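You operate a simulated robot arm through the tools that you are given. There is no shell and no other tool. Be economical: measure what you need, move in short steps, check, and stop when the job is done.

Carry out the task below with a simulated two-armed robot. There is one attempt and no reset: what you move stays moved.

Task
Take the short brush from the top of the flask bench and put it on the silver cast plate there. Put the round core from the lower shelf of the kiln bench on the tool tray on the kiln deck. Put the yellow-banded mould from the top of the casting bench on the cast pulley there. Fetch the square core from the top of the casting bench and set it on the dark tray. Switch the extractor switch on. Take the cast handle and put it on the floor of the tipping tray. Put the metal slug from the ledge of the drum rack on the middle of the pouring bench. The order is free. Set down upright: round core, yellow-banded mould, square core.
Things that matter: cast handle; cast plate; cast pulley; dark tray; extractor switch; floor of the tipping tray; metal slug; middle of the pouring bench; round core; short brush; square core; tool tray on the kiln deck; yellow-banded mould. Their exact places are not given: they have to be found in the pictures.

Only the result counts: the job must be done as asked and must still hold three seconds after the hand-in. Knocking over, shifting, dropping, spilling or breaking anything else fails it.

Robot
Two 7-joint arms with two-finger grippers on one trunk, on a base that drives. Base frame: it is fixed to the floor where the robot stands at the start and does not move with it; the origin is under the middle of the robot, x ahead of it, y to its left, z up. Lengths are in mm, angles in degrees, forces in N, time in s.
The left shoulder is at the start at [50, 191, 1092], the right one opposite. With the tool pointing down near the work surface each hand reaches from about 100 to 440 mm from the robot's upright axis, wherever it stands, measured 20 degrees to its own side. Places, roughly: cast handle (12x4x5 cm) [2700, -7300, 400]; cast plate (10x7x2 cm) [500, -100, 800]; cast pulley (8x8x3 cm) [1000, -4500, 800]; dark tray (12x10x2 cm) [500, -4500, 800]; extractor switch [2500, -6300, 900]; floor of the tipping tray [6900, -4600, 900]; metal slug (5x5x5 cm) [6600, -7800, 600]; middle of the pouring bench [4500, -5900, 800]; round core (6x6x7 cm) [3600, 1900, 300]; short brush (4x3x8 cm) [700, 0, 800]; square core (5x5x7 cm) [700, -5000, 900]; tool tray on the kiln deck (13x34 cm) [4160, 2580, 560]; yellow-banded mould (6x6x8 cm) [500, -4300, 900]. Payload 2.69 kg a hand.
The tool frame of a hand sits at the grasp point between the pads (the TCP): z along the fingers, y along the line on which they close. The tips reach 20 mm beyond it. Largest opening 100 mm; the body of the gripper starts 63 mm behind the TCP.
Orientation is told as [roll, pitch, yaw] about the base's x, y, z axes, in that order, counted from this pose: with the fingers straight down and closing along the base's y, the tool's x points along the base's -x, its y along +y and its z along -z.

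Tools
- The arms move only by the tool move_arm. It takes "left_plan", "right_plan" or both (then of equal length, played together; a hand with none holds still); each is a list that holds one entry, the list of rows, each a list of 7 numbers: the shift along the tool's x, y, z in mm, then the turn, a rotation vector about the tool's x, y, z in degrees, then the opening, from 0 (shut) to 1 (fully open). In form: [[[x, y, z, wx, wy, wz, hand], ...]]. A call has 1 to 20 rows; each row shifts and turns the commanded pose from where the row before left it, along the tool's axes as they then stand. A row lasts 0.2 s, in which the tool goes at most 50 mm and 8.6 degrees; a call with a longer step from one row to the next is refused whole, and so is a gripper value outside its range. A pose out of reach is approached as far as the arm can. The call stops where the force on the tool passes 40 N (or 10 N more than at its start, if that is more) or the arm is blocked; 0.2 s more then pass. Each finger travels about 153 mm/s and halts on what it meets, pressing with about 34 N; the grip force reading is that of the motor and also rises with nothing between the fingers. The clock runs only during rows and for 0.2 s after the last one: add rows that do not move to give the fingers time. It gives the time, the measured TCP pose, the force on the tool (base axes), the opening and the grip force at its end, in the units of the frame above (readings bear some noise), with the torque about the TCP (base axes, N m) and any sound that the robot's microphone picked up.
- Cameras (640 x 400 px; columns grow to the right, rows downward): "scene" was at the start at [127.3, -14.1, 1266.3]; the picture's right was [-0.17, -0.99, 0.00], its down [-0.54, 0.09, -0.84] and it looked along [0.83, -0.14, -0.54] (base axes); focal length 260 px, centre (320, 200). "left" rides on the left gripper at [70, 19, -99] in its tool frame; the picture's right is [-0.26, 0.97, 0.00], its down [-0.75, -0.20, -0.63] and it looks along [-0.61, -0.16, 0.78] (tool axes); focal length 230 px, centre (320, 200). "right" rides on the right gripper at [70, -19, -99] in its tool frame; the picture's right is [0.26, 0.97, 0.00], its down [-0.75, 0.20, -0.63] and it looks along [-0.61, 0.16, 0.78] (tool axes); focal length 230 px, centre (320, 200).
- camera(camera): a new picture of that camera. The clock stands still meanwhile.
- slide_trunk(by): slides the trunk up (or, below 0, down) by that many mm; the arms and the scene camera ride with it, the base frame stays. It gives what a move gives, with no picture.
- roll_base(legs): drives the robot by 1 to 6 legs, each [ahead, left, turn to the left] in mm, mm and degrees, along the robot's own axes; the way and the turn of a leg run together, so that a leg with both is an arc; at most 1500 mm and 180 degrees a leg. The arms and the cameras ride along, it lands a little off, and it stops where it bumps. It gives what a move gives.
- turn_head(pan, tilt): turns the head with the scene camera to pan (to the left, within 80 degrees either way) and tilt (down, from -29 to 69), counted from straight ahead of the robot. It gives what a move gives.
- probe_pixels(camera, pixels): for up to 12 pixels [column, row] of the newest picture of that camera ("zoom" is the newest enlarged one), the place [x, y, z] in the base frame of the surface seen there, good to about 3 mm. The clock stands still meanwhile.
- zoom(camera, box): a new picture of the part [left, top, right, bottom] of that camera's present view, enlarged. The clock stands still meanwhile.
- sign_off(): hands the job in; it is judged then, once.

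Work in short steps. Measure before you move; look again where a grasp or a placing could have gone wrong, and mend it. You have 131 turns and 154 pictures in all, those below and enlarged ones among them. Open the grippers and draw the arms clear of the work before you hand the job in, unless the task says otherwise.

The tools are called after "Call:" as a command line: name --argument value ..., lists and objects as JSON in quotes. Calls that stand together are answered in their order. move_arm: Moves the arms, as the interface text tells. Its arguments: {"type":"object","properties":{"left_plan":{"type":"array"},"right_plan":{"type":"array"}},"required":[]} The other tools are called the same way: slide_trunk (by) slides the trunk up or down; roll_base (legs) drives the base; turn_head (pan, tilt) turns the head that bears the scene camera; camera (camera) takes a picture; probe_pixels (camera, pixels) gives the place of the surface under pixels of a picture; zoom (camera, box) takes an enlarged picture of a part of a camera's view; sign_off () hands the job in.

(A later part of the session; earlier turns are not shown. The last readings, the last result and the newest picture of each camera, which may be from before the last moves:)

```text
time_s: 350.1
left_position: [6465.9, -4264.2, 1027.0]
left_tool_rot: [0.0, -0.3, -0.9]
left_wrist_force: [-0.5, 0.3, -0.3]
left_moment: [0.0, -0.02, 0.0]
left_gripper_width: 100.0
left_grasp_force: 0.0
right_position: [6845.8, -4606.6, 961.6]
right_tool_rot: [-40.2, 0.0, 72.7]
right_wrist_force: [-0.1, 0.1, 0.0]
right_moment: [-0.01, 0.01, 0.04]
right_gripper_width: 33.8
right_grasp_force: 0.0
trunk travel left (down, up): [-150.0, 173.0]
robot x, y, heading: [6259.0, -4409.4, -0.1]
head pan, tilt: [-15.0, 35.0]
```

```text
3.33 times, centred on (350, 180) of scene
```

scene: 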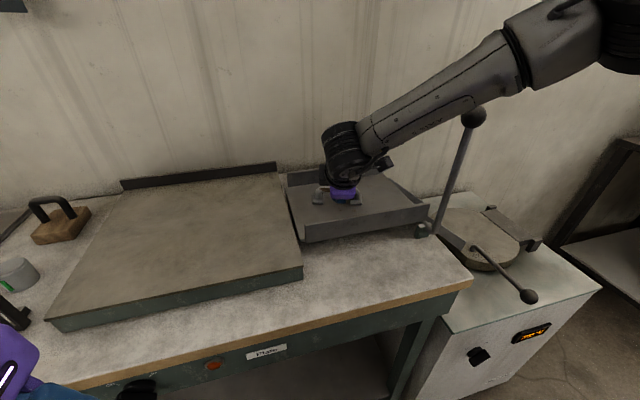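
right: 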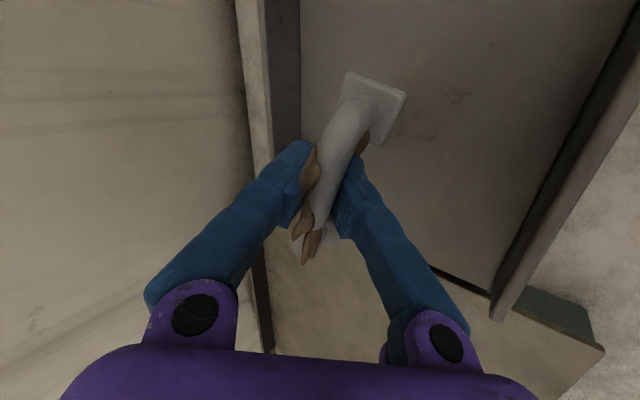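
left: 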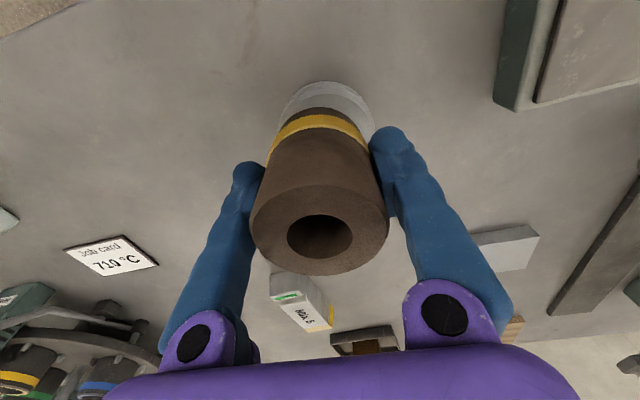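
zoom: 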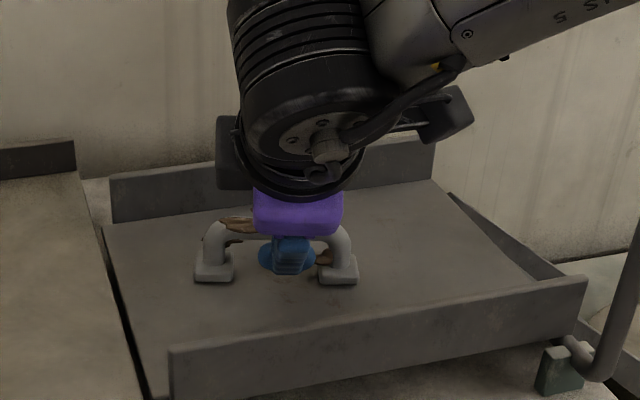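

The handle stands free on the tray floor. I withdraw along the fingers and pull back, then undo the tool's turns in a second move.

Call:
move_arm --right_plan '[[[0, 0, -30, 0, 0, 0, 0.34], [0, 0, -35, 0, 0, 0, 0.34], [0, 0, -35, 0, 0, 0, 0.34], [11.9, 24.1, -30.7, 0, 0, 0, 0.34], [11.9, 24.1, -30.7, 0, 0, 0, 0.34], [11.9, 24.1, -30.7, 0, 0, 0, 0.34], [11.9, 24.1, -30.7, 0, 0, 0, 0.34]]]'

Call:
zoom --camera "scene" --box '[270, 120, 430, 240]'

Call:
roll_base --legs '[[-300, 0, 0]]'

Call:
move_arm --right_plan '[[[0, 0, 0, 0, 0, 8.2, 0.5], [0, 0, 0, 0, 0, 8.2, 1], [0, 0, 0, 0, 0, 8.2, 1], [0, 0, 0, 0, 0, 8.2, 1], [0, 0, 0, 0, 0, 8.2, 1], [0, 0, 0, 0, 0, 8.2, 1], [0, 0, 0, 0, 0, 8.2, 1], [0, 0, 0, 0, 0, 8.2, 1], [0, 0, 0, 0, 0, 8.2, 1], [0, 0, 0, 0, 0, 8.2, 1], [0, 0, 0, 0, 0, 8, 1], [0, 0, 0, 0, 8, 0, 1], [0, 0, 0, 0, 8, 0, 1], [0, 0, 0, 0, 8, 0, 1], [0, 0, 0, 0, 8, 0, 1], [0, 0, 0, 0, 8, 0, 1], [0, 0, 0, 0, 0, -8.5, 1], [0, 0, 0, 0, 0, -8.5, 1]]]'

```text
time_s: 351.7
left_position: [6466.5, -4265.7, 1027.2]
left_tool_rot: [0.0, -0.4, -1.1]
left_wrist_force: [0.0, 0.2, 0.5]
left_moment: [-0.02, 0.04, -0.02]
left_gripper_width: 100.0
left_grasp_force: 0.0
right_position: [6622.5, -4587.2, 1069.3]
right_tool_rot: [-40.1, 0.0, 72.6]
right_wrist_force: [-0.7, -0.6, -0.2]
right_moment: [-0.02, 0.02, -0.01]
right_gripper_width: 34.3
right_grasp_force: 0.1
trunk travel left (down, up): [-150.0, 173.0]
robot x, y, heading: [6259.7, -4410.7, -0.2]
head pan, tilt: [-15.0, 35.0]
```

```text
3.33 times, centred on (350, 180) of scene
```

zoom: 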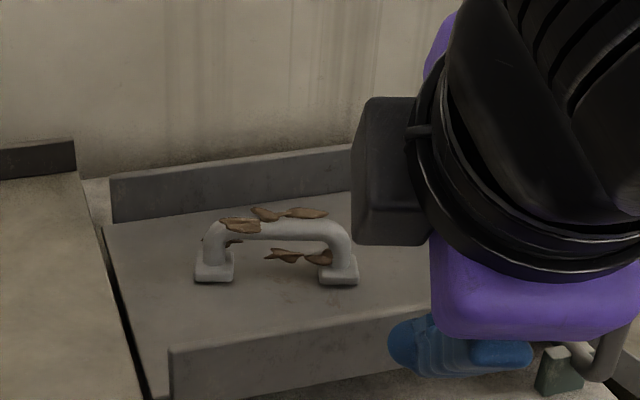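

```text
time_s: 353.7
left_position: [6167.6, -4263.1, 1027.9]
left_tool_rot: [0.0, -0.3, -0.9]
left_wrist_force: [0.5, -0.1, 0.5]
left_moment: [0.02, -0.04, -0.01]
left_gripper_width: 100.0
left_grasp_force: 0.1
right_position: [6325.6, -4586.0, 1069.1]
right_tool_rot: [-40.0, 0.0, 72.8]
right_wrist_force: [-0.6, 0.2, 0.8]
right_moment: [0.04, -0.01, -0.02]
right_gripper_width: 34.0
right_grasp_force: 0.1
trunk travel left (down, up): [-150.0, 173.0]
robot x, y, heading: [5960.1, -4406.8, 0.1]
head pan, tilt: [-15.0, 35.0]
```

```text
time_s: 357.5
left_position: [6167.5, -4264.2, 1028.0]
left_tool_rot: [0.0, -0.3, -0.7]
left_wrist_force: [-0.2, 0.9, -0.3]
left_moment: [-0.01, 0.02, -0.01]
left_gripper_width: 100.1
left_grasp_force: 0.1
right_position: [6324.6, -4586.1, 1068.3]
right_tool_rot: [0.0, 0.1, 0.1]
right_wrist_force: [-0.3, 0.1, 0.1]
right_moment: [-0.01, 0.01, -0.01]
right_gripper_width: 100.0
right_grasp_force: 0.0
trunk travel left (down, up): [-150.0, 173.0]
robot x, y, heading: [5960.0, -4412.9, 0.1]
head pan, tilt: [-15.0, 35.0]
```

The handle job is done. I look right along the aisle toward the rack.

Call:
turn_head --pan -65 --tilt 22

Call:
camera --camera "scene"

```text
time_s: 358.7
left_position: [6168.7, -4263.4, 1027.6]
left_tool_rot: [0.0, -0.3, -0.9]
left_wrist_force: [-0.4, -0.1, 0.4]
left_moment: [0.0, 0.0, -0.03]
left_gripper_width: 100.0
left_grasp_force: 0.2
right_position: [6326.1, -4586.1, 1068.8]
right_tool_rot: [0.0, -0.2, -0.2]
right_wrist_force: [0.8, -1.1, 0.5]
right_moment: [0.02, 0.01, -0.03]
right_gripper_width: 100.0
right_grasp_force: 0.0
trunk travel left (down, up): [-150.0, 173.0]
robot x, y, heading: [5961.2, -4407.6, -0.1]
head pan, tilt: [-65.0, 22.0]
```

```text
43 pictures are left
```

scene: 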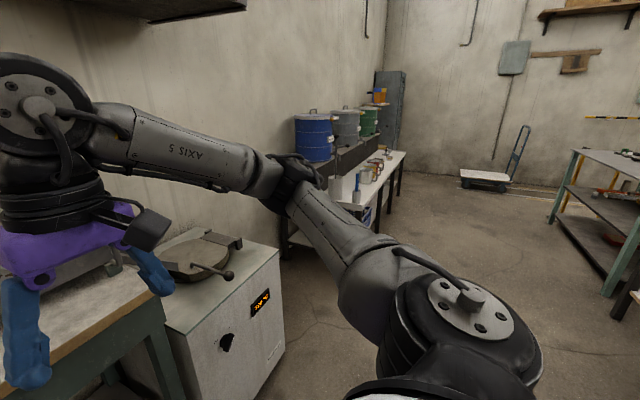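

I probe the rack's front edge and the aisle's other side.

Call:
probe_pixels --camera "scene" --pixels '[[404, 157], [375, 178], [360, 185], [552, 222], [605, 290], [398, 190], [460, 182], [350, 170], [640, 240], [365, 240]]'

Call:
zoom --camera "scene" --box '[320, 120, 430, 220]'

```text
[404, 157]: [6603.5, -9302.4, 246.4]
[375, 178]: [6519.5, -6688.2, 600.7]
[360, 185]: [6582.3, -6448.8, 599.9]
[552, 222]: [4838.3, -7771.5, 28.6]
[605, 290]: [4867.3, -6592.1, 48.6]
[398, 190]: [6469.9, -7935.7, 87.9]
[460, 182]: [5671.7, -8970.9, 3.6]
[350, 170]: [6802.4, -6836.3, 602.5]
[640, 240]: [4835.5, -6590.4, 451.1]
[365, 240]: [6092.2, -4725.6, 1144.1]
```

```text
4.00 times, centred on (375, 170) of scene
```

zoom: 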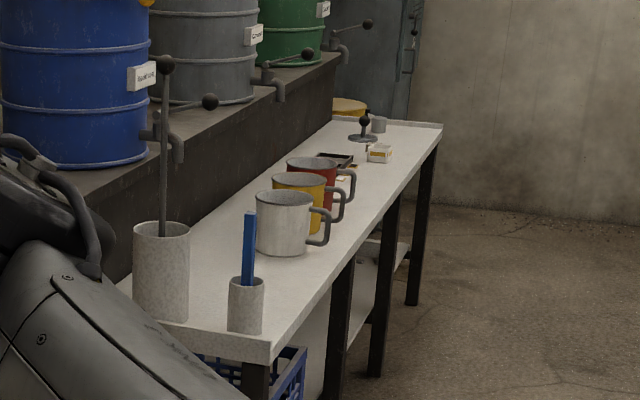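

The ledge's front edge is x≈6480 at z 600, and a grey cylinder stands near its far end. I strafe right to y≈-7600, lower the trunk 150 and look.

Call:
roll_base --legs '[[0, -1400, 0], [0, -1400, 0], [0, -400, 0]]'

Call:
turn_head --pan -15 --tilt 35

Call:
camera --camera "scene"

```text
time_s: 387.0
left_position: [6175.4, -7483.7, 1028.4]
left_tool_rot: [0.0, -0.4, -0.1]
left_wrist_force: [0.5, 0.5, -0.5]
left_moment: [0.01, -0.01, -0.01]
left_gripper_width: 99.9
left_grasp_force: 0.0
right_position: [6337.3, -7802.3, 1069.3]
right_tool_rot: [-0.1, -0.1, 0.6]
right_wrist_force: [-0.3, -0.7, -0.1]
right_moment: [-0.01, 0.02, 0.02]
right_gripper_width: 99.7
right_grasp_force: 0.1
trunk travel left (down, up): [-150.0, 173.0]
robot x, y, heading: [5970.1, -7633.9, 0.8]
head pan, tilt: [-65.0, 22.0]
```

```text
time_s: 388.2
left_position: [6176.3, -7482.2, 1028.2]
left_tool_rot: [0.0, -0.4, -0.1]
left_wrist_force: [0.8, 0.5, 0.5]
left_moment: [-0.02, 0.0, 0.0]
left_gripper_width: 100.0
left_grasp_force: 0.1
right_position: [6337.0, -7803.1, 1069.3]
right_tool_rot: [0.0, -0.1, 0.6]
right_wrist_force: [0.1, 1.0, -0.4]
right_moment: [-0.01, -0.01, 0.0]
right_gripper_width: 100.0
right_grasp_force: 0.1
trunk travel left (down, up): [-150.0, 173.0]
robot x, y, heading: [5969.8, -7633.7, 0.4]
head pan, tilt: [-15.0, 35.0]
```

```text
41 pictures are left
```

scene: 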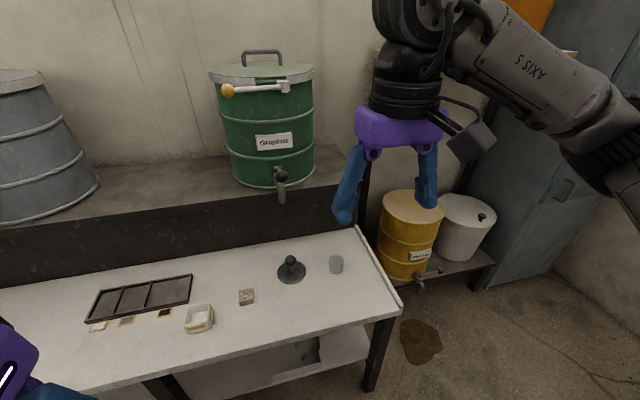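

The slug is the cylinder at (335,264). I probe it and the neighbours.

Call:
probe_pixels --camera "scene" --pixels '[[335, 258], [329, 259], [342, 259], [336, 263], [336, 255], [335, 272], [291, 262], [304, 272], [246, 295], [400, 310], [358, 228]]'

Call:
zoom --camera "scene" --box '[260, 230, 370, 300]'

```text
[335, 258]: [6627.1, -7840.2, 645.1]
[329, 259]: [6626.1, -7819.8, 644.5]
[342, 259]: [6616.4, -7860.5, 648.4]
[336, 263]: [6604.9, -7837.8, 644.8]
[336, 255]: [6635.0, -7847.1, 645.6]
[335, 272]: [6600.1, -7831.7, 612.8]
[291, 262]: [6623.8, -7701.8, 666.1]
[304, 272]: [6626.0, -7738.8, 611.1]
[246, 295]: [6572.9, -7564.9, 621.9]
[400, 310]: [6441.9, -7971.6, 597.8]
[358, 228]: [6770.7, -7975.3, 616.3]
```

```text
5.71 times, centred on (315, 265) of scene
```

zoom: 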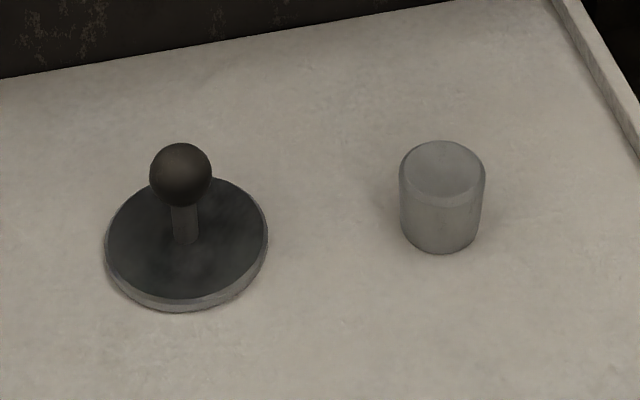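

The slug's top centre is about (6622,-7840,645). I drive 180 ahead and 37 right, lower the trunk 150, and check with the right camera.

Call:
roll_base --legs '[[180, -37, -0.4]]'

Call:
slide_trunk --by -150

Call:
camera --camera "right"

```text
time_s: 389.8
left_position: [6343.1, -7518.4, 1028.1]
left_tool_rot: [-0.2, -0.4, -0.3]
left_wrist_force: [0.2, 1.0, 0.4]
left_moment: [0.0, -0.06, 0.0]
left_gripper_width: 99.7
left_grasp_force: 0.0
right_position: [6503.1, -7838.1, 1070.0]
right_tool_rot: [0.0, -0.1, 0.3]
right_wrist_force: [0.2, 0.3, 0.4]
right_moment: [0.02, -0.06, -0.04]
right_gripper_width: 99.8
right_grasp_force: 0.1
trunk travel left (down, up): [-150.0, 173.0]
robot x, y, heading: [6136.2, -7666.5, 0.5]
head pan, tilt: [-15.0, 35.0]
stopped in leg 1: the robot was blocked; the commanded pose is now the measured one
```

```text
time_s: 391.5
left_position: [6343.9, -7517.7, 877.9]
left_tool_rot: [-0.1, -0.2, -0.3]
left_wrist_force: [-0.1, -0.2, -1.3]
left_moment: [0.04, 0.0, 0.01]
left_gripper_width: 99.9
left_grasp_force: 0.1
right_position: [6504.3, -7838.7, 919.3]
right_tool_rot: [0.0, -0.1, 0.3]
right_wrist_force: [-0.4, 0.1, -0.3]
right_moment: [-0.03, 0.0, 0.0]
right_gripper_width: 100.0
right_grasp_force: 0.0
trunk travel left (down, up): [0.0, 323.0]
robot x, y, heading: [6136.2, -7667.0, 0.4]
head pan, tilt: [-15.0, 35.0]
```

```text
39 pictures are left
```

right: 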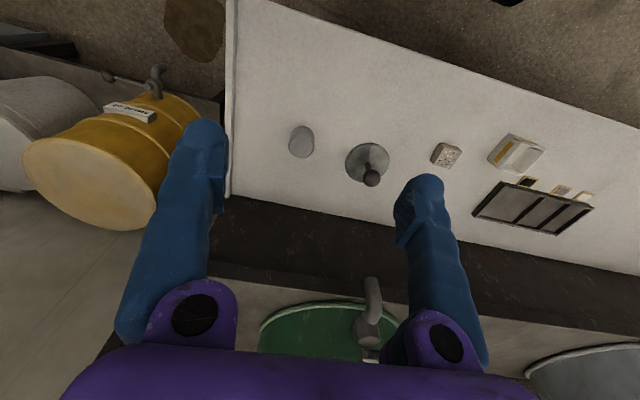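

I probe the slug in the right view, its top around (301,147).

Call:
probe_pixels --camera "right" --pixels '[[301, 147], [291, 147], [312, 147], [301, 156], [303, 137], [361, 160]]'

Call:
zoom --camera "right" --box '[270, 110, 340, 180]'

```text
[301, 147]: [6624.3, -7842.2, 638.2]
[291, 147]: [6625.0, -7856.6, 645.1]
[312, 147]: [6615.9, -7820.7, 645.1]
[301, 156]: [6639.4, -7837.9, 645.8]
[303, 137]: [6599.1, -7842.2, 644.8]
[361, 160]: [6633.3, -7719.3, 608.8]
```

```text
5.71 times, centred on (305, 145) of right
```

zoom: 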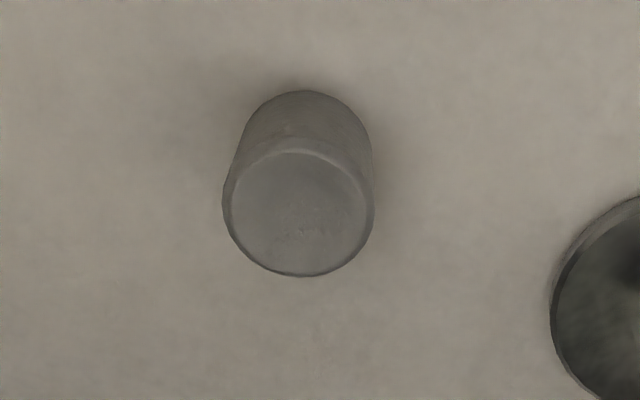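

The slug's centre is (6620,-7840). I go over it, descend to TCP z≈625, close and lift.

Call:
move_arm --right_plan '[[[-38.7, -0.5, 0, 0, 0, 0, 0.85], [-38.7, -0.5, 0, 0, 0, 0, 0.85], [-38.7, -0.5, 20, 0, 0, 0, 0.85], [0, 0, 45, 0, 0, 0, 0.85], [0, 0, 45, 0, 0, 0, 0.85], [0, 0, 45, 0, 0, 0, 0.85], [0, 0, 45, 0, 0, 0, 0.85], [0, 0, 45, 0, 0, 0, 0.85], [0, 0, 30, 0, 0, 0, 0.85], [0, 0, 17, 0, 0, 0, 0.85], [0, 0, 0, 0, 0, 0, 0.85]]]'

Call:
zoom --camera "right" --box '[220, 80, 420, 220]'

```text
time_s: 393.9
left_position: [6344.9, -7517.2, 878.6]
left_tool_rot: [-0.2, -0.3, -0.3]
left_wrist_force: [-0.1, 0.2, -1.0]
left_moment: [0.0, -0.03, 0.01]
left_gripper_width: 100.2
left_grasp_force: 0.1
right_position: [6620.6, -7839.5, 627.2]
right_tool_rot: [0.0, -0.1, 0.3]
right_wrist_force: [0.1, -0.3, 0.5]
right_moment: [0.05, 0.0, -0.01]
right_gripper_width: 85.0
right_grasp_force: 0.1
trunk travel left (down, up): [0.0, 323.0]
robot x, y, heading: [6137.4, -7668.3, 0.3]
head pan, tilt: [-15.0, 35.0]
```

```text
2.86 times, centred on (320, 150) of right
```

zoom: 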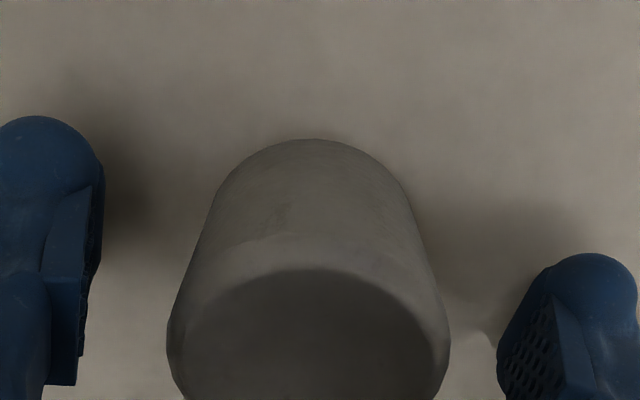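

The slug is between the fingers. I close, lift 250 and draw the hand back.

Call:
move_arm --right_plan '[[[0, 0, 0, 0, 0, 0, 0], [0, 0, 0, 0, 0, 0, 0], [0, 0, 0, 0, 0, 0, 0], [0, 0, -30, 0, 0, 0, 0], [0, 0, -40, 0, 0, 0, 0], [0, 0, -40, 0, 0, 0, 0], [0, 0, -40, 0, 0, 0, 0], [0, 0, -40, 0, 0, 0, 0], [0, 0, -40, 0, 0, 0, 0], [0, 0, -40, 0, 0, 0, 0], [40, 0, 0, 0, 0, 0, 0], [40, 0, 0, 0, 0, 0, 0], [40, 0, 0, 0, 0, 0, 0]]]'

Call:
slide_trunk --by 150

Call:
roll_base --legs '[[-350, 0, 0]]'

Call:
camera --camera "right"

```text
time_s: 396.7
left_position: [6345.3, -7517.7, 878.4]
left_tool_rot: [-0.2, -0.3, -0.3]
left_wrist_force: [-1.2, 0.4, 0.1]
left_moment: [0.01, 0.0, 0.02]
left_gripper_width: 100.0
left_grasp_force: 0.1
right_position: [6500.4, -7840.6, 897.2]
right_tool_rot: [0.0, 0.0, 0.3]
right_wrist_force: [0.0, 0.1, -2.5]
right_moment: [0.0, -0.01, 0.02]
right_gripper_width: 43.7
right_grasp_force: 34.1
trunk travel left (down, up): [0.0, 323.0]
robot x, y, heading: [6133.1, -7666.8, 0.4]
head pan, tilt: [-15.0, 35.0]
```

```text
time_s: 398.5
left_position: [6345.2, -7517.9, 1026.3]
left_tool_rot: [-0.1, -0.2, -0.3]
left_wrist_force: [-0.5, -1.3, -0.8]
left_moment: [-0.04, 0.0, 0.02]
left_gripper_width: 100.1
left_grasp_force: 0.0
right_position: [6501.4, -7840.5, 1046.8]
right_tool_rot: [0.0, 0.1, 0.3]
right_wrist_force: [0.1, 0.6, -1.3]
right_moment: [-0.03, -0.01, 0.0]
right_gripper_width: 43.3
right_grasp_force: 33.7
trunk travel left (down, up): [-150.0, 173.0]
robot x, y, heading: [6139.0, -7666.0, 0.2]
head pan, tilt: [-15.0, 35.0]
```

```text
time_s: 400.8
left_position: [5991.7, -7520.9, 1028.4]
left_tool_rot: [0.0, -0.4, -0.1]
left_wrist_force: [-1.6, 0.4, 0.4]
left_moment: [0.0, 0.0, 0.03]
left_gripper_width: 100.1
left_grasp_force: 0.0
right_position: [6149.8, -7842.6, 1046.6]
right_tool_rot: [0.0, -0.1, 0.4]
right_wrist_force: [-0.6, 0.1, -1.2]
right_moment: [0.01, -0.04, 0.01]
right_gripper_width: 43.4
right_grasp_force: 34.1
trunk travel left (down, up): [-150.0, 173.0]
robot x, y, heading: [5781.7, -7666.4, 0.7]
head pan, tilt: [-15.0, 35.0]
```

```text
36 pictures are left
```

right: 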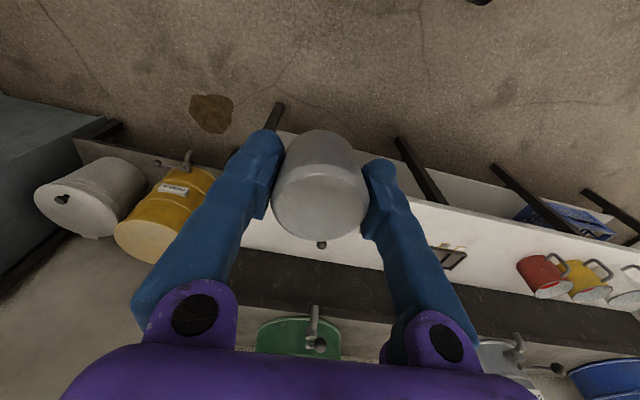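

The slug is held at 43 mm. I go back the way I came: strafe left to y≈-3130, then reverse west through the passage.

Call:
roll_base --legs '[[0, 1500, -0.6], [0, 1500, 0], [0, 1500, 0]]'

```text
time_s: 439.8
left_position: [6012.2, -3032.9, 1027.5]
left_tool_rot: [-0.1, -0.2, -0.7]
left_wrist_force: [-0.6, -0.1, 0.2]
left_moment: [0.0, -0.02, 0.02]
left_gripper_width: 100.1
left_grasp_force: 0.1
right_position: [6169.1, -3356.5, 1046.8]
right_tool_rot: [0.0, 0.0, 0.0]
right_wrist_force: [-0.7, 0.3, -2.0]
right_moment: [0.01, 0.0, 0.0]
right_gripper_width: 43.4
right_grasp_force: 34.0
trunk travel left (down, up): [-150.0, 173.0]
robot x, y, heading: [5800.6, -3179.3, 0.3]
head pan, tilt: [-15.0, 35.0]
```

I correct 70 left and reverse 2200 to x≈3600.

Call:
roll_base --legs '[[0, 75, -0.3], [-1100, 0, 0], [-1100, 0, 0]]'

```text
time_s: 451.6
left_position: [3813.8, -2935.8, 1028.2]
left_tool_rot: [-0.2, -0.3, -1.7]
left_wrist_force: [-0.5, 0.1, -0.2]
left_moment: [0.01, 0.0, -0.02]
left_gripper_width: 100.0
left_grasp_force: 0.0
right_position: [3962.1, -3262.2, 1046.5]
right_tool_rot: [0.0, 0.1, -1.1]
right_wrist_force: [0.5, 0.2, -1.2]
right_moment: [0.01, 0.02, -0.01]
right_gripper_width: 43.3
right_grasp_force: 34.1
trunk travel left (down, up): [-150.0, 173.0]
robot x, y, heading: [3604.8, -3078.9, -1.1]
head pan, tilt: [-15.0, 35.0]
```

I strafe right to y≈-5740 alongside the pouring bench and look at it.

Call:
roll_base --legs '[[0, -1330, 1.2], [0, -1330, 0]]'

Call:
turn_head --pan -10 --tilt 32

Call:
camera --camera "scene"

```text
time_s: 475.0
left_position: [3838.5, -5599.6, 1028.5]
left_tool_rot: [-0.1, -0.2, 0.6]
left_wrist_force: [0.4, 0.7, 0.4]
left_moment: [-0.01, 0.01, -0.03]
left_gripper_width: 99.8
left_grasp_force: 0.0
right_position: [3999.9, -5919.7, 1046.8]
right_tool_rot: [0.0, 0.0, 1.2]
right_wrist_force: [-0.2, -0.3, -2.1]
right_moment: [-0.03, -0.02, -0.03]
right_gripper_width: 43.1
right_grasp_force: 34.0
trunk travel left (down, up): [-150.0, 173.0]
robot x, y, heading: [3630.4, -5749.4, 1.2]
head pan, tilt: [-15.0, 35.0]
```

```text
time_s: 475.7
left_position: [3837.0, -5599.9, 1028.1]
left_tool_rot: [-0.1, -0.3, 0.6]
left_wrist_force: [-0.1, -0.3, 0.3]
left_moment: [0.01, 0.01, -0.01]
left_gripper_width: 100.1
left_grasp_force: 0.1
right_position: [3999.6, -5919.6, 1046.8]
right_tool_rot: [-0.1, 0.0, 1.1]
right_wrist_force: [0.3, -0.3, -2.2]
right_moment: [-0.01, 0.02, -0.02]
right_gripper_width: 43.4
right_grasp_force: 33.3
trunk travel left (down, up): [-150.0, 173.0]
robot x, y, heading: [3634.1, -5751.1, 1.6]
head pan, tilt: [-10.0, 32.0]
```

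```text
35 pictures are left
```

scene: 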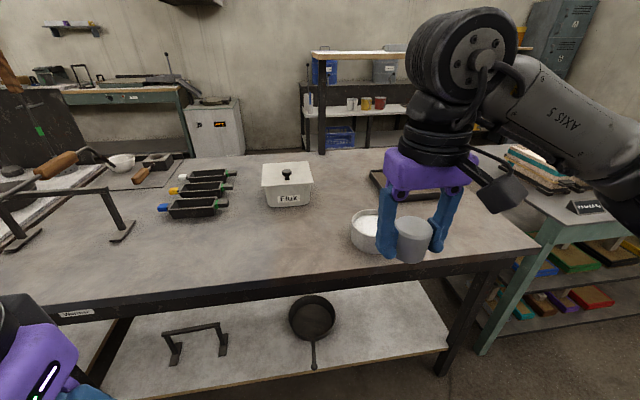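

I probe the free area around (320,215) and the neighbours to choose the spot near (4500,-5900).

Call:
probe_pixels --camera "scene" --pixels '[[320, 230], [330, 205], [345, 185], [310, 190], [265, 190], [352, 225], [375, 185], [285, 240], [75, 313], [300, 285], [535, 245], [375, 215]]'

Call:
zoom --camera "scene" --box '[40, 280, 120, 340]'

```text
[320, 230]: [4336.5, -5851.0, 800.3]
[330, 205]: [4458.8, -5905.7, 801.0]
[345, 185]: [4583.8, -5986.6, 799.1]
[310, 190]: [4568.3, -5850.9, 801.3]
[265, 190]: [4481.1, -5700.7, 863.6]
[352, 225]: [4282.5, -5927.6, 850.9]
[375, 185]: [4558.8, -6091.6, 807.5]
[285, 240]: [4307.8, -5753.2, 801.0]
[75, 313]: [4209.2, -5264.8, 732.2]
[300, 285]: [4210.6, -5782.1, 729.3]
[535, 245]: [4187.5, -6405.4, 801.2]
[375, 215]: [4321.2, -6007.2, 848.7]
```

```text
6.67 times, centred on (80, 310) of scene
```

zoom: 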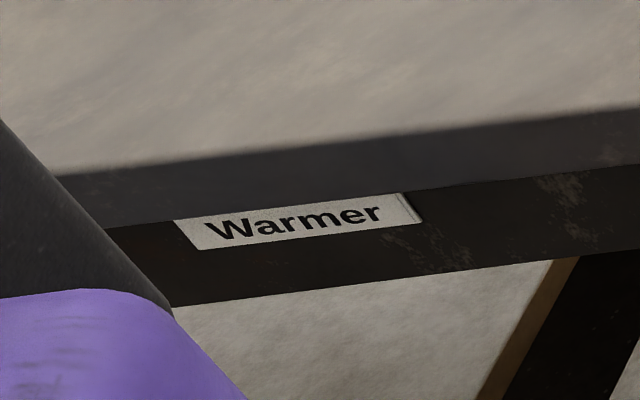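

The spot (4495,-5905) is free, between the flux box and the tray. I drive 230 ahead and extend the hand over it.

Call:
roll_base --legs '[[230, 0, -1.5]]'

Call:
probe_pixels --camera "scene" --pixels '[[313, 200], [311, 175], [300, 207], [372, 190]]'

```text
time_s: 477.4
left_position: [4058.6, -5602.2, 1027.7]
left_tool_rot: [-0.2, -0.4, -0.9]
left_wrist_force: [0.6, 0.6, -0.1]
left_moment: [-0.03, -0.01, 0.01]
left_gripper_width: 100.3
left_grasp_force: 0.1
right_position: [4213.2, -5926.2, 1046.3]
right_tool_rot: [0.0, 0.0, 0.0]
right_wrist_force: [0.1, -1.2, -1.3]
right_moment: [0.01, -0.01, -0.01]
right_gripper_width: 43.3
right_grasp_force: 34.0
trunk travel left (down, up): [-150.0, 173.0]
robot x, y, heading: [3848.9, -5751.9, -0.0]
head pan, tilt: [-10.0, 32.0]
stopped in leg 1: the robot was blocked; the commanded pose is now the measured one
```

```text
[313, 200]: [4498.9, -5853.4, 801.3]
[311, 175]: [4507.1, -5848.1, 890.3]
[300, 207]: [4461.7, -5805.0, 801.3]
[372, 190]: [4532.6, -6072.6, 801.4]
```

At heading 0 the spot is 651 away, beyond reach. Turning the base about 40° left brings the right shoulder some 110 nearer, so I back off 40 and turn.

Call:
roll_base --legs '[[-40, 0, 0], [0, 0, 42], [22, -20, 0]]'

```text
time_s: 480.6
left_position: [3898.3, -5500.9, 1028.6]
left_tool_rot: [-0.1, -0.1, 41.0]
left_wrist_force: [-0.2, -0.1, -0.9]
left_moment: [-0.02, 0.03, 0.02]
left_gripper_width: 100.2
left_grasp_force: 0.0
right_position: [4227.9, -5639.3, 1047.2]
right_tool_rot: [-0.1, -0.1, 41.6]
right_wrist_force: [0.7, 1.0, -2.3]
right_moment: [0.0, 0.0, -0.01]
right_gripper_width: 43.3
right_grasp_force: 34.0
trunk travel left (down, up): [-150.0, 173.0]
robot x, y, heading: [3838.6, -5745.9, 41.7]
head pan, tilt: [-10.0, 32.0]
```

I move the slug sideways over the spot (4500,-5928) at height and check.

Call:
move_arm --right_plan '[[[-1.3, -44.1, 0, 0, 0, 0, 0], [-1.3, -44.1, 0, 0, 0, 0, 0], [-1.3, -44.1, 0, 0, 0, 0, 0], [-1.3, -44.1, 0, 0, 0, 0, 0], [-1.3, -44.1, 0, 0, 0, 0, 0], [-1.3, -44.1, 0, 0, 0, 0, 0], [-1.3, -44.1, 0, 0, 0, 0, 0], [-1.3, -44.1, 0, 0, 0, 0, 0], [-1.3, -44.1, 0, 0, 0, 0, 0], [0, 0, 0, 0, 0, 0, 0]]]'

Call:
turn_head --pan -55 --tilt 35

Call:
camera --camera "scene"

```text
time_s: 482.9
left_position: [3898.8, -5499.8, 1027.7]
left_tool_rot: [-0.2, -0.4, 40.9]
left_wrist_force: [-0.4, 0.1, 0.5]
left_moment: [0.01, 0.0, 0.06]
left_gripper_width: 100.1
left_grasp_force: 0.0
right_position: [4498.0, -5927.7, 1046.5]
right_tool_rot: [-0.1, 0.0, 41.4]
right_wrist_force: [0.4, -0.1, -2.5]
right_moment: [0.02, 0.0, 0.0]
right_gripper_width: 43.0
right_grasp_force: 33.6
right hand out of reach, approached as far as the arm can: row 9
trunk travel left (down, up): [-150.0, 173.0]
robot x, y, heading: [3838.4, -5747.3, 41.5]
head pan, tilt: [-10.0, 32.0]
```

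```text
time_s: 484.0
left_position: [3898.7, -5500.3, 1026.8]
left_tool_rot: [-0.2, -0.3, 40.9]
left_wrist_force: [0.6, -0.1, -0.4]
left_moment: [0.0, -0.02, -0.01]
left_gripper_width: 100.1
left_grasp_force: 0.0
right_position: [4498.1, -5926.8, 1046.6]
right_tool_rot: [0.1, 0.0, 41.4]
right_wrist_force: [-0.3, -0.7, -2.1]
right_moment: [0.04, 0.01, -0.04]
right_gripper_width: 43.3
right_grasp_force: 33.6
trunk travel left (down, up): [-150.0, 173.0]
robot x, y, heading: [3839.0, -5747.6, 41.5]
head pan, tilt: [-55.0, 35.0]
```

```text
33 pictures are left
```

scene: 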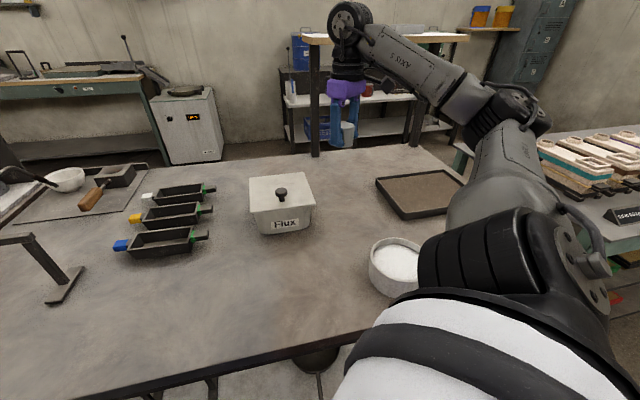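

The slug hangs over the spot, between flux box and tray. I lower it to TCP z≈830 and check.

Call:
move_arm --right_plan '[[[0, 0, 40, 0, 0, 0, 0], [0, 0, 40, 0, 0, 0, 0], [0, 0, 40, 0, 0, 0, 0], [0, 0, 40, 0, 0, 0, 0], [0, 0, 35, 0, 0, 0, 0], [0, 0, 14, 0, 0, 0, 0], [0, 0, 5, 0, 0, 0, 0], [0, 0, 2, 0, 0, 0, 0], [0, 0, 0, 0, 0, 0, 0]]]'

Call:
zoom --camera "scene" --box '[240, 100, 440, 240]'

```text
time_s: 486.0
left_position: [3898.2, -5500.3, 1027.5]
left_tool_rot: [-0.2, -0.3, 41.0]
left_wrist_force: [0.8, 0.6, -1.0]
left_moment: [0.03, 0.0, -0.02]
left_gripper_width: 99.8
left_grasp_force: 0.1
right_position: [4497.1, -5925.8, 830.6]
right_tool_rot: [0.1, 0.0, 41.5]
right_wrist_force: [0.2, 0.0, -0.9]
right_moment: [-0.02, -0.01, 0.0]
right_gripper_width: 43.2
right_grasp_force: 34.3
trunk travel left (down, up): [-150.0, 173.0]
robot x, y, heading: [3843.3, -5751.6, 41.9]
head pan, tilt: [-55.0, 35.0]
```

```text
2.86 times, centred on (340, 170) of scene
```

zoom: 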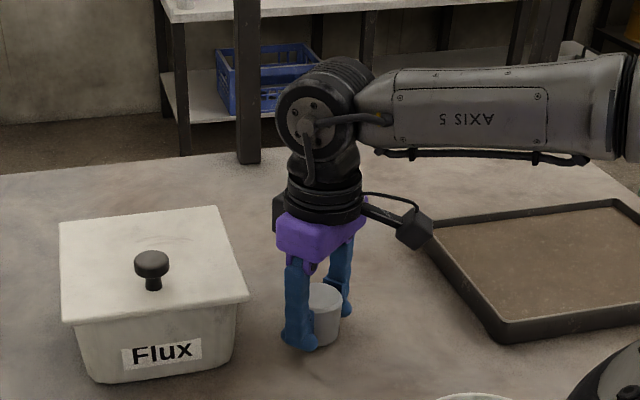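

I lower the last 2–3 mm, release with a modest opening, and rise.

Call:
move_arm --right_plan '[[[0, 0, 1.5, 0, 0, 0, 0], [0, 0, 1.5, 0, 0, 0, 0], [0, 0, 0, 0, 0, 0, 0.6], [0, 0, 0, 0, 0, 0, 0.7], [0, 0, -30, 0, 0, 0, 0.7], [0, 0, -45, 0, 0, 0, 0.7], [0, 0, -45, 0, 0, 0, 1], [0, 0, -45, 0, 0, 0, 1], [0, 0, -45, 0, 0, 0, 1]]]'

Call:
zoom --camera "scene" --box '[240, 100, 440, 240]'

```text
time_s: 488.0
left_position: [3897.7, -5499.6, 1028.5]
left_tool_rot: [-0.1, -0.3, 40.9]
left_wrist_force: [-0.1, -1.5, 0.2]
left_moment: [0.03, -0.03, 0.04]
left_gripper_width: 100.1
left_grasp_force: 0.1
right_position: [4497.0, -5925.2, 1031.6]
right_tool_rot: [-0.2, 0.1, 41.6]
right_wrist_force: [-0.4, 0.0, -0.4]
right_moment: [0.01, -0.01, 0.0]
right_gripper_width: 99.9
right_grasp_force: 0.1
right hand out of reach, approached as far as the arm can: row 9
trunk travel left (down, up): [-150.0, 173.0]
robot x, y, heading: [3839.1, -5746.1, 41.5]
head pan, tilt: [-55.0, 35.0]
```

```text
2.86 times, centred on (340, 170) of scene
```

zoom: 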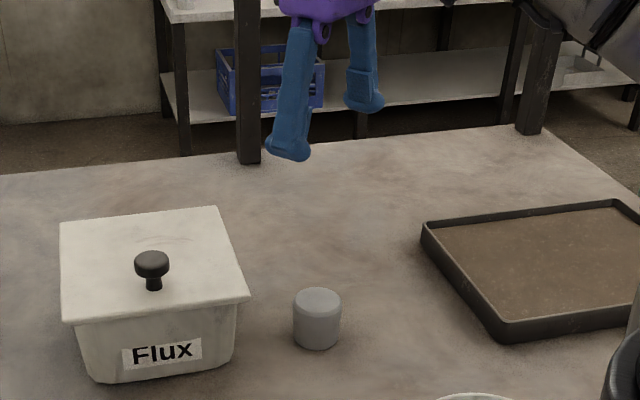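

The slug stands at the middle of the bench. I retract the hand, back off, turn north and drive up the aisle to y≈-2900.

Call:
move_arm --right_plan '[[[0, 44, 0, 0, 0, 0, 1], [0, 44, 0, 0, 0, 0, 1], [0, 44, 0, 0, 0, 0, 1], [0, 44, 0, 0, 0, 0, 1], [0, 44, 0, 0, 0, 0, 1], [0, 44, 0, 0, 0, 0, 1], [0, 44, 0, 0, 0, 0, 1], [20, 44, 0, 0, 0, 0, 1], [20, 0, 0, 0, 0, 0, 1]]]'

Call:
roll_base --legs '[[-190, 170, 0], [0, 0, 48.3], [1400, 0, 0], [1400, 0, 0]]'

Call:
turn_head --pan 0 --tilt 12

Call:
camera --camera "scene"

```text
time_s: 490.0
left_position: [3898.6, -5501.0, 1029.7]
left_tool_rot: [-0.2, -0.3, 40.9]
left_wrist_force: [0.5, -0.3, 0.0]
left_moment: [0.01, 0.0, 0.02]
left_gripper_width: 100.1
left_grasp_force: 0.1
right_position: [4232.3, -5688.1, 1030.5]
right_tool_rot: [0.1, 0.0, 41.6]
right_wrist_force: [0.1, 0.2, -0.6]
right_moment: [0.05, 0.01, 0.02]
right_gripper_width: 99.9
right_grasp_force: 0.1
trunk travel left (down, up): [-150.0, 173.0]
robot x, y, heading: [3840.1, -5747.0, 41.6]
head pan, tilt: [-55.0, 35.0]
```

```text
time_s: 507.3
left_position: [3437.0, -2767.3, 1028.8]
left_tool_rot: [-0.1, -0.3, 89.0]
left_wrist_force: [-0.6, -0.7, 0.5]
left_moment: [-0.01, -0.02, -0.01]
left_gripper_width: 100.0
left_grasp_force: 0.1
right_position: [3801.4, -2644.2, 1030.3]
right_tool_rot: [0.1, 0.0, 89.7]
right_wrist_force: [-0.1, 0.9, 0.3]
right_moment: [0.0, -0.01, -0.03]
right_gripper_width: 100.1
right_grasp_force: 0.1
trunk travel left (down, up): [-150.0, 173.0]
robot x, y, heading: [3581.5, -2980.8, 90.0]
head pan, tilt: [-55.0, 35.0]
```

```text
time_s: 508.6
left_position: [3438.9, -2767.0, 1027.5]
left_tool_rot: [-0.1, -0.3, 89.0]
left_wrist_force: [-0.2, 0.4, 0.2]
left_moment: [-0.02, 0.05, 0.01]
left_gripper_width: 100.0
left_grasp_force: 0.1
right_position: [3802.9, -2643.4, 1030.1]
right_tool_rot: [0.1, 0.1, 89.7]
right_wrist_force: [0.1, -0.7, 0.1]
right_moment: [0.04, -0.02, 0.01]
right_gripper_width: 100.0
right_grasp_force: 0.2
trunk travel left (down, up): [-150.0, 173.0]
robot x, y, heading: [3582.9, -2976.8, 89.7]
head pan, tilt: [0.0, 12.0]
```

```text
30 pictures are left
```

scene: 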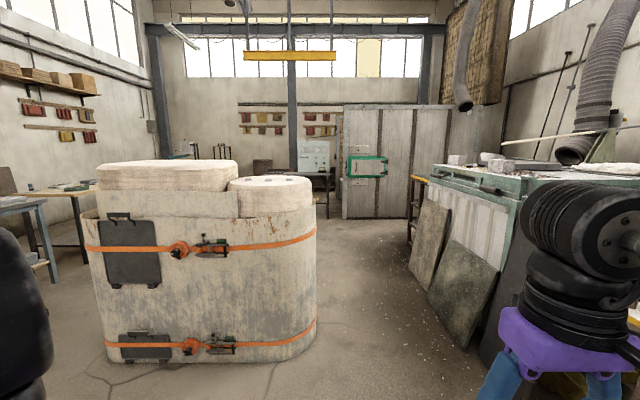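

The kiln booth is ahead, past the insulated crate and the furnace boards. I probe the gaps.

Call:
probe_pixels --camera "scene" --pixels '[[312, 340], [410, 276], [432, 318], [412, 240], [343, 218], [318, 185], [327, 215], [400, 218], [350, 300], [313, 155], [290, 210]]'

Call:
zoom --camera "scene" --box '[240, 100, 440, 240]'

```text
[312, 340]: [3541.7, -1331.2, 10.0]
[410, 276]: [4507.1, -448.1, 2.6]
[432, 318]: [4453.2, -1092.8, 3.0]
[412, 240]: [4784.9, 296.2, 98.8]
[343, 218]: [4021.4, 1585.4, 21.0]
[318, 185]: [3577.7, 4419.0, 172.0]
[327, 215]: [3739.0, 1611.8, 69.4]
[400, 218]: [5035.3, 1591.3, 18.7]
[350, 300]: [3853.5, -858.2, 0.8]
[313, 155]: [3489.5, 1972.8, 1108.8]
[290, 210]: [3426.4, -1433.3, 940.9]
```

```text
2.86 times, centred on (340, 170) of scene
```

zoom: 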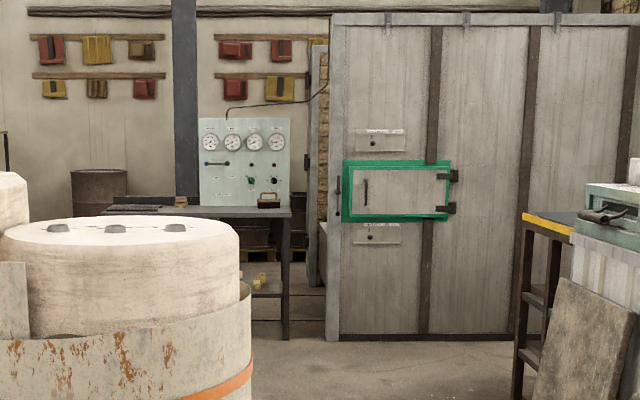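

The corridor lies between the crate (x 3541) and the boards (x 4453). I shift right to x≈3995 and drive north to y≈850.

Call:
roll_base --legs '[[0, -415, 0.3], [1300, 0, 0], [1300, 0, 0], [1150, 0, 0]]'

Call:
turn_head --pan 15 --tilt 25

Call:
camera --camera "scene"

```text
time_s: 530.5
left_position: [3871.2, 994.6, 1027.2]
left_tool_rot: [-0.1, -0.4, 88.7]
left_wrist_force: [0.2, 0.0, 0.0]
left_moment: [-0.03, 0.0, -0.01]
left_gripper_width: 100.2
left_grasp_force: 0.0
right_position: [4234.5, 1117.2, 1029.7]
right_tool_rot: [0.0, 0.0, 89.5]
right_wrist_force: [0.4, -1.1, 0.7]
right_moment: [-0.01, 0.01, 0.0]
right_gripper_width: 100.1
right_grasp_force: 0.0
trunk travel left (down, up): [-150.0, 173.0]
robot x, y, heading: [4015.9, 782.9, 89.6]
head pan, tilt: [0.0, 12.0]
```

```text
time_s: 531.3
left_position: [3870.7, 995.0, 1028.4]
left_tool_rot: [-0.2, -0.3, 88.8]
left_wrist_force: [0.3, 0.0, -0.2]
left_moment: [-0.02, 0.0, 0.0]
left_gripper_width: 100.2
left_grasp_force: 0.1
right_position: [4235.2, 1117.7, 1030.2]
right_tool_rot: [0.0, -0.1, 89.5]
right_wrist_force: [-0.2, -1.0, -0.7]
right_moment: [-0.01, 0.0, -0.02]
right_gripper_width: 100.0
right_grasp_force: 0.1
trunk travel left (down, up): [-150.0, 173.0]
robot x, y, heading: [4018.0, 786.1, 89.7]
head pan, tilt: [15.0, 25.0]
```

```text
28 pictures are left
```

scene: 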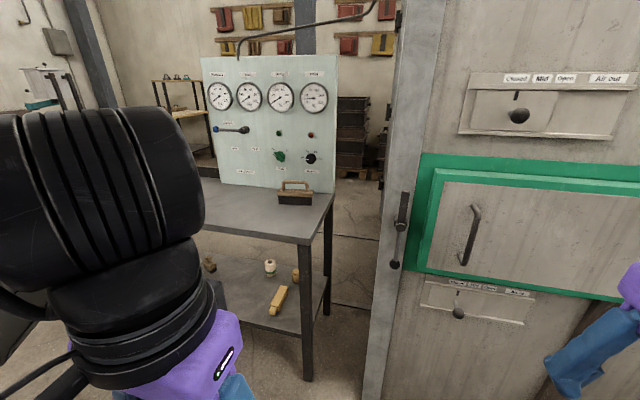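

The bench's lower shelf shows items near (270,268). I strafe left 400, lower the trunk 150 and look straight at it.

Call:
probe_pixels --camera "scene" --pixels '[[305, 240], [270, 268], [278, 300], [295, 276], [309, 375], [208, 265], [328, 200], [270, 275]]'

Call:
roll_base --legs '[[0, 400, 0.3]]'

Call:
slide_trunk --by -150

Call:
turn_head --pan 0 --tilt 35

Call:
camera --camera "scene"

```text
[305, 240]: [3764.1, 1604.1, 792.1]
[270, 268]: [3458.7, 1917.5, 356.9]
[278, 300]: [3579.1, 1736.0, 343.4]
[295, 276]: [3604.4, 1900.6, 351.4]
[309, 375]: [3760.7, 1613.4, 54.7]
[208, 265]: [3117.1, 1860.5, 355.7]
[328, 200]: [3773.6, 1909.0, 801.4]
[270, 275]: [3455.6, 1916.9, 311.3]
```

```text
time_s: 535.3
left_position: [3472.0, 995.5, 1028.2]
left_tool_rot: [-0.1, -0.3, 89.1]
left_wrist_force: [0.6, -0.3, 0.4]
left_moment: [-0.03, 0.0, 0.01]
left_gripper_width: 99.9
left_grasp_force: 0.1
right_position: [3833.9, 1119.0, 1030.3]
right_tool_rot: [0.0, 0.0, 89.7]
right_wrist_force: [0.6, -0.2, 1.3]
right_moment: [0.02, -0.02, -0.03]
right_gripper_width: 100.1
right_grasp_force: 0.0
trunk travel left (down, up): [-150.0, 173.0]
robot x, y, heading: [3616.8, 785.3, 90.3]
head pan, tilt: [15.0, 25.0]
```

```text
time_s: 537.1
left_position: [3471.7, 994.6, 877.9]
left_tool_rot: [-0.1, -0.2, 89.0]
left_wrist_force: [0.1, 0.3, 0.5]
left_moment: [0.0, 0.01, -0.02]
left_gripper_width: 100.0
left_grasp_force: 0.1
right_position: [3834.6, 1119.7, 880.0]
right_tool_rot: [0.0, 0.0, 89.6]
right_wrist_force: [-1.5, 0.8, 0.4]
right_moment: [-0.03, 0.0, -0.01]
right_gripper_width: 99.9
right_grasp_force: 0.0
trunk travel left (down, up): [0.0, 323.0]
robot x, y, heading: [3615.9, 787.8, 89.7]
head pan, tilt: [15.0, 25.0]
```

```text
time_s: 537.9
left_position: [3470.7, 995.2, 877.2]
left_tool_rot: [-0.1, -0.4, 89.1]
left_wrist_force: [0.7, 0.4, -0.4]
left_moment: [0.02, 0.02, 0.03]
left_gripper_width: 100.0
left_grasp_force: 0.0
right_position: [3835.9, 1118.9, 879.1]
right_tool_rot: [0.0, 0.0, 89.7]
right_wrist_force: [-0.4, -0.8, 1.4]
right_moment: [0.01, 0.01, -0.01]
right_gripper_width: 100.2
right_grasp_force: 0.1
trunk travel left (down, up): [0.0, 323.0]
robot x, y, heading: [3617.6, 782.9, 89.7]
head pan, tilt: [0.0, 35.0]
```

```text
27 pictures are left
```

scene: 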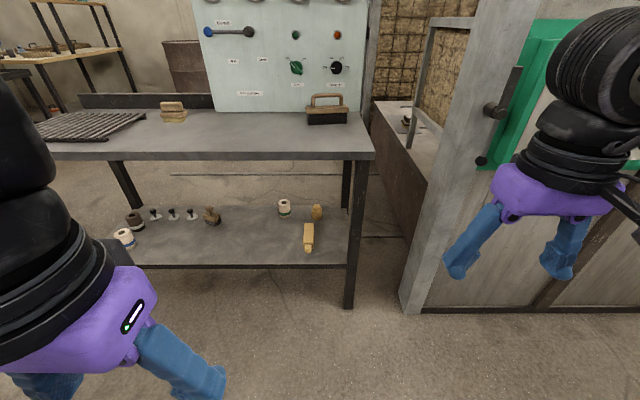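

The round core should be the piece at (316,212), at the back of the shelf near (3604,1900). It is too deep and low from the front, so I check the back side: probe and zoom.

Call:
probe_pixels --camera "scene" --pixels '[[316, 208], [316, 216], [284, 204], [316, 200], [130, 185], [345, 190], [365, 112], [270, 175], [400, 175], [380, 115], [400, 105], [200, 70]]'

Call:
zoom --camera "scene" --box '[260, 180, 360, 260]'

```text
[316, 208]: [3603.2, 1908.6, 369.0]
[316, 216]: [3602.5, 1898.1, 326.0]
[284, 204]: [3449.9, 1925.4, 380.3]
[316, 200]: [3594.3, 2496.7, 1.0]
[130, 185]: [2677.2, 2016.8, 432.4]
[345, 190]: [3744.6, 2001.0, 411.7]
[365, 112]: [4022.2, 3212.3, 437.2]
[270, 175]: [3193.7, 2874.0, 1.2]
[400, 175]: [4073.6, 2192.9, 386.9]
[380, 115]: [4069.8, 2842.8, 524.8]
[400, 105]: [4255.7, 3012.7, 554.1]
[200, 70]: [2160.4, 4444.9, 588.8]
```

```text
5.00 times, centred on (310, 220) of scene
```

zoom: 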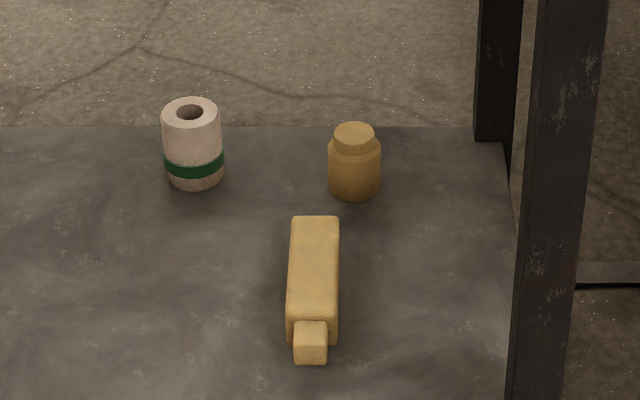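

The core stands near (3603,1928), about 80 from the shelf's back edge, and the floor behind is free. I raise the trunk, strafe left past the bench's end (x 2677) and look north.

Call:
slide_trunk --by 150

Call:
roll_base --legs '[[0, 1500, 0]]'

Call:
turn_head --pan -15 --tilt 18

Call:
camera --camera "scene"

```text
time_s: 539.6
left_position: [3472.2, 996.7, 1027.7]
left_tool_rot: [-0.1, -0.3, 89.1]
left_wrist_force: [0.2, 0.2, 0.2]
left_moment: [-0.02, 0.04, 0.0]
left_gripper_width: 100.1
left_grasp_force: 0.1
right_position: [3835.2, 1119.8, 1029.6]
right_tool_rot: [0.0, 0.1, 89.7]
right_wrist_force: [-0.2, 0.5, 0.1]
right_moment: [-0.03, -0.01, -0.01]
right_gripper_width: 100.0
right_grasp_force: 0.1
trunk travel left (down, up): [-150.0, 173.0]
robot x, y, heading: [3618.8, 788.0, 89.8]
head pan, tilt: [0.0, 35.0]
```

```text
time_s: 552.9
left_position: [1975.1, 1004.7, 1026.5]
left_tool_rot: [0.0, -0.3, 88.8]
left_wrist_force: [-0.4, -0.8, 0.2]
left_moment: [0.0, -0.01, -0.01]
left_gripper_width: 100.1
left_grasp_force: 0.0
right_position: [2340.4, 1126.5, 1030.1]
right_tool_rot: [0.0, 0.0, 89.4]
right_wrist_force: [-0.5, -0.1, -0.9]
right_moment: [0.01, 0.0, 0.04]
right_gripper_width: 99.8
right_grasp_force: 0.0
trunk travel left (down, up): [-150.0, 173.0]
robot x, y, heading: [2120.8, 792.9, 89.5]
head pan, tilt: [0.0, 35.0]
```

```text
time_s: 553.7
left_position: [1975.0, 1006.5, 1027.2]
left_tool_rot: [-0.2, -0.3, 88.8]
left_wrist_force: [0.2, 0.1, 0.5]
left_moment: [0.03, 0.02, 0.03]
left_gripper_width: 100.1
left_grasp_force: 0.0
right_position: [2339.8, 1127.5, 1030.3]
right_tool_rot: [0.0, 0.0, 89.4]
right_wrist_force: [0.1, -0.2, -0.2]
right_moment: [-0.04, 0.0, 0.01]
right_gripper_width: 100.1
right_grasp_force: 0.0
trunk travel left (down, up): [-150.0, 173.0]
robot x, y, heading: [2120.4, 796.2, 89.6]
head pan, tilt: [-15.0, 18.0]
```

```text
25 pictures are left
```

scene: 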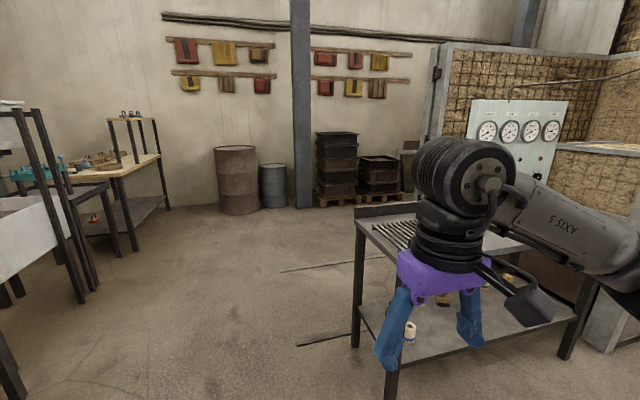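

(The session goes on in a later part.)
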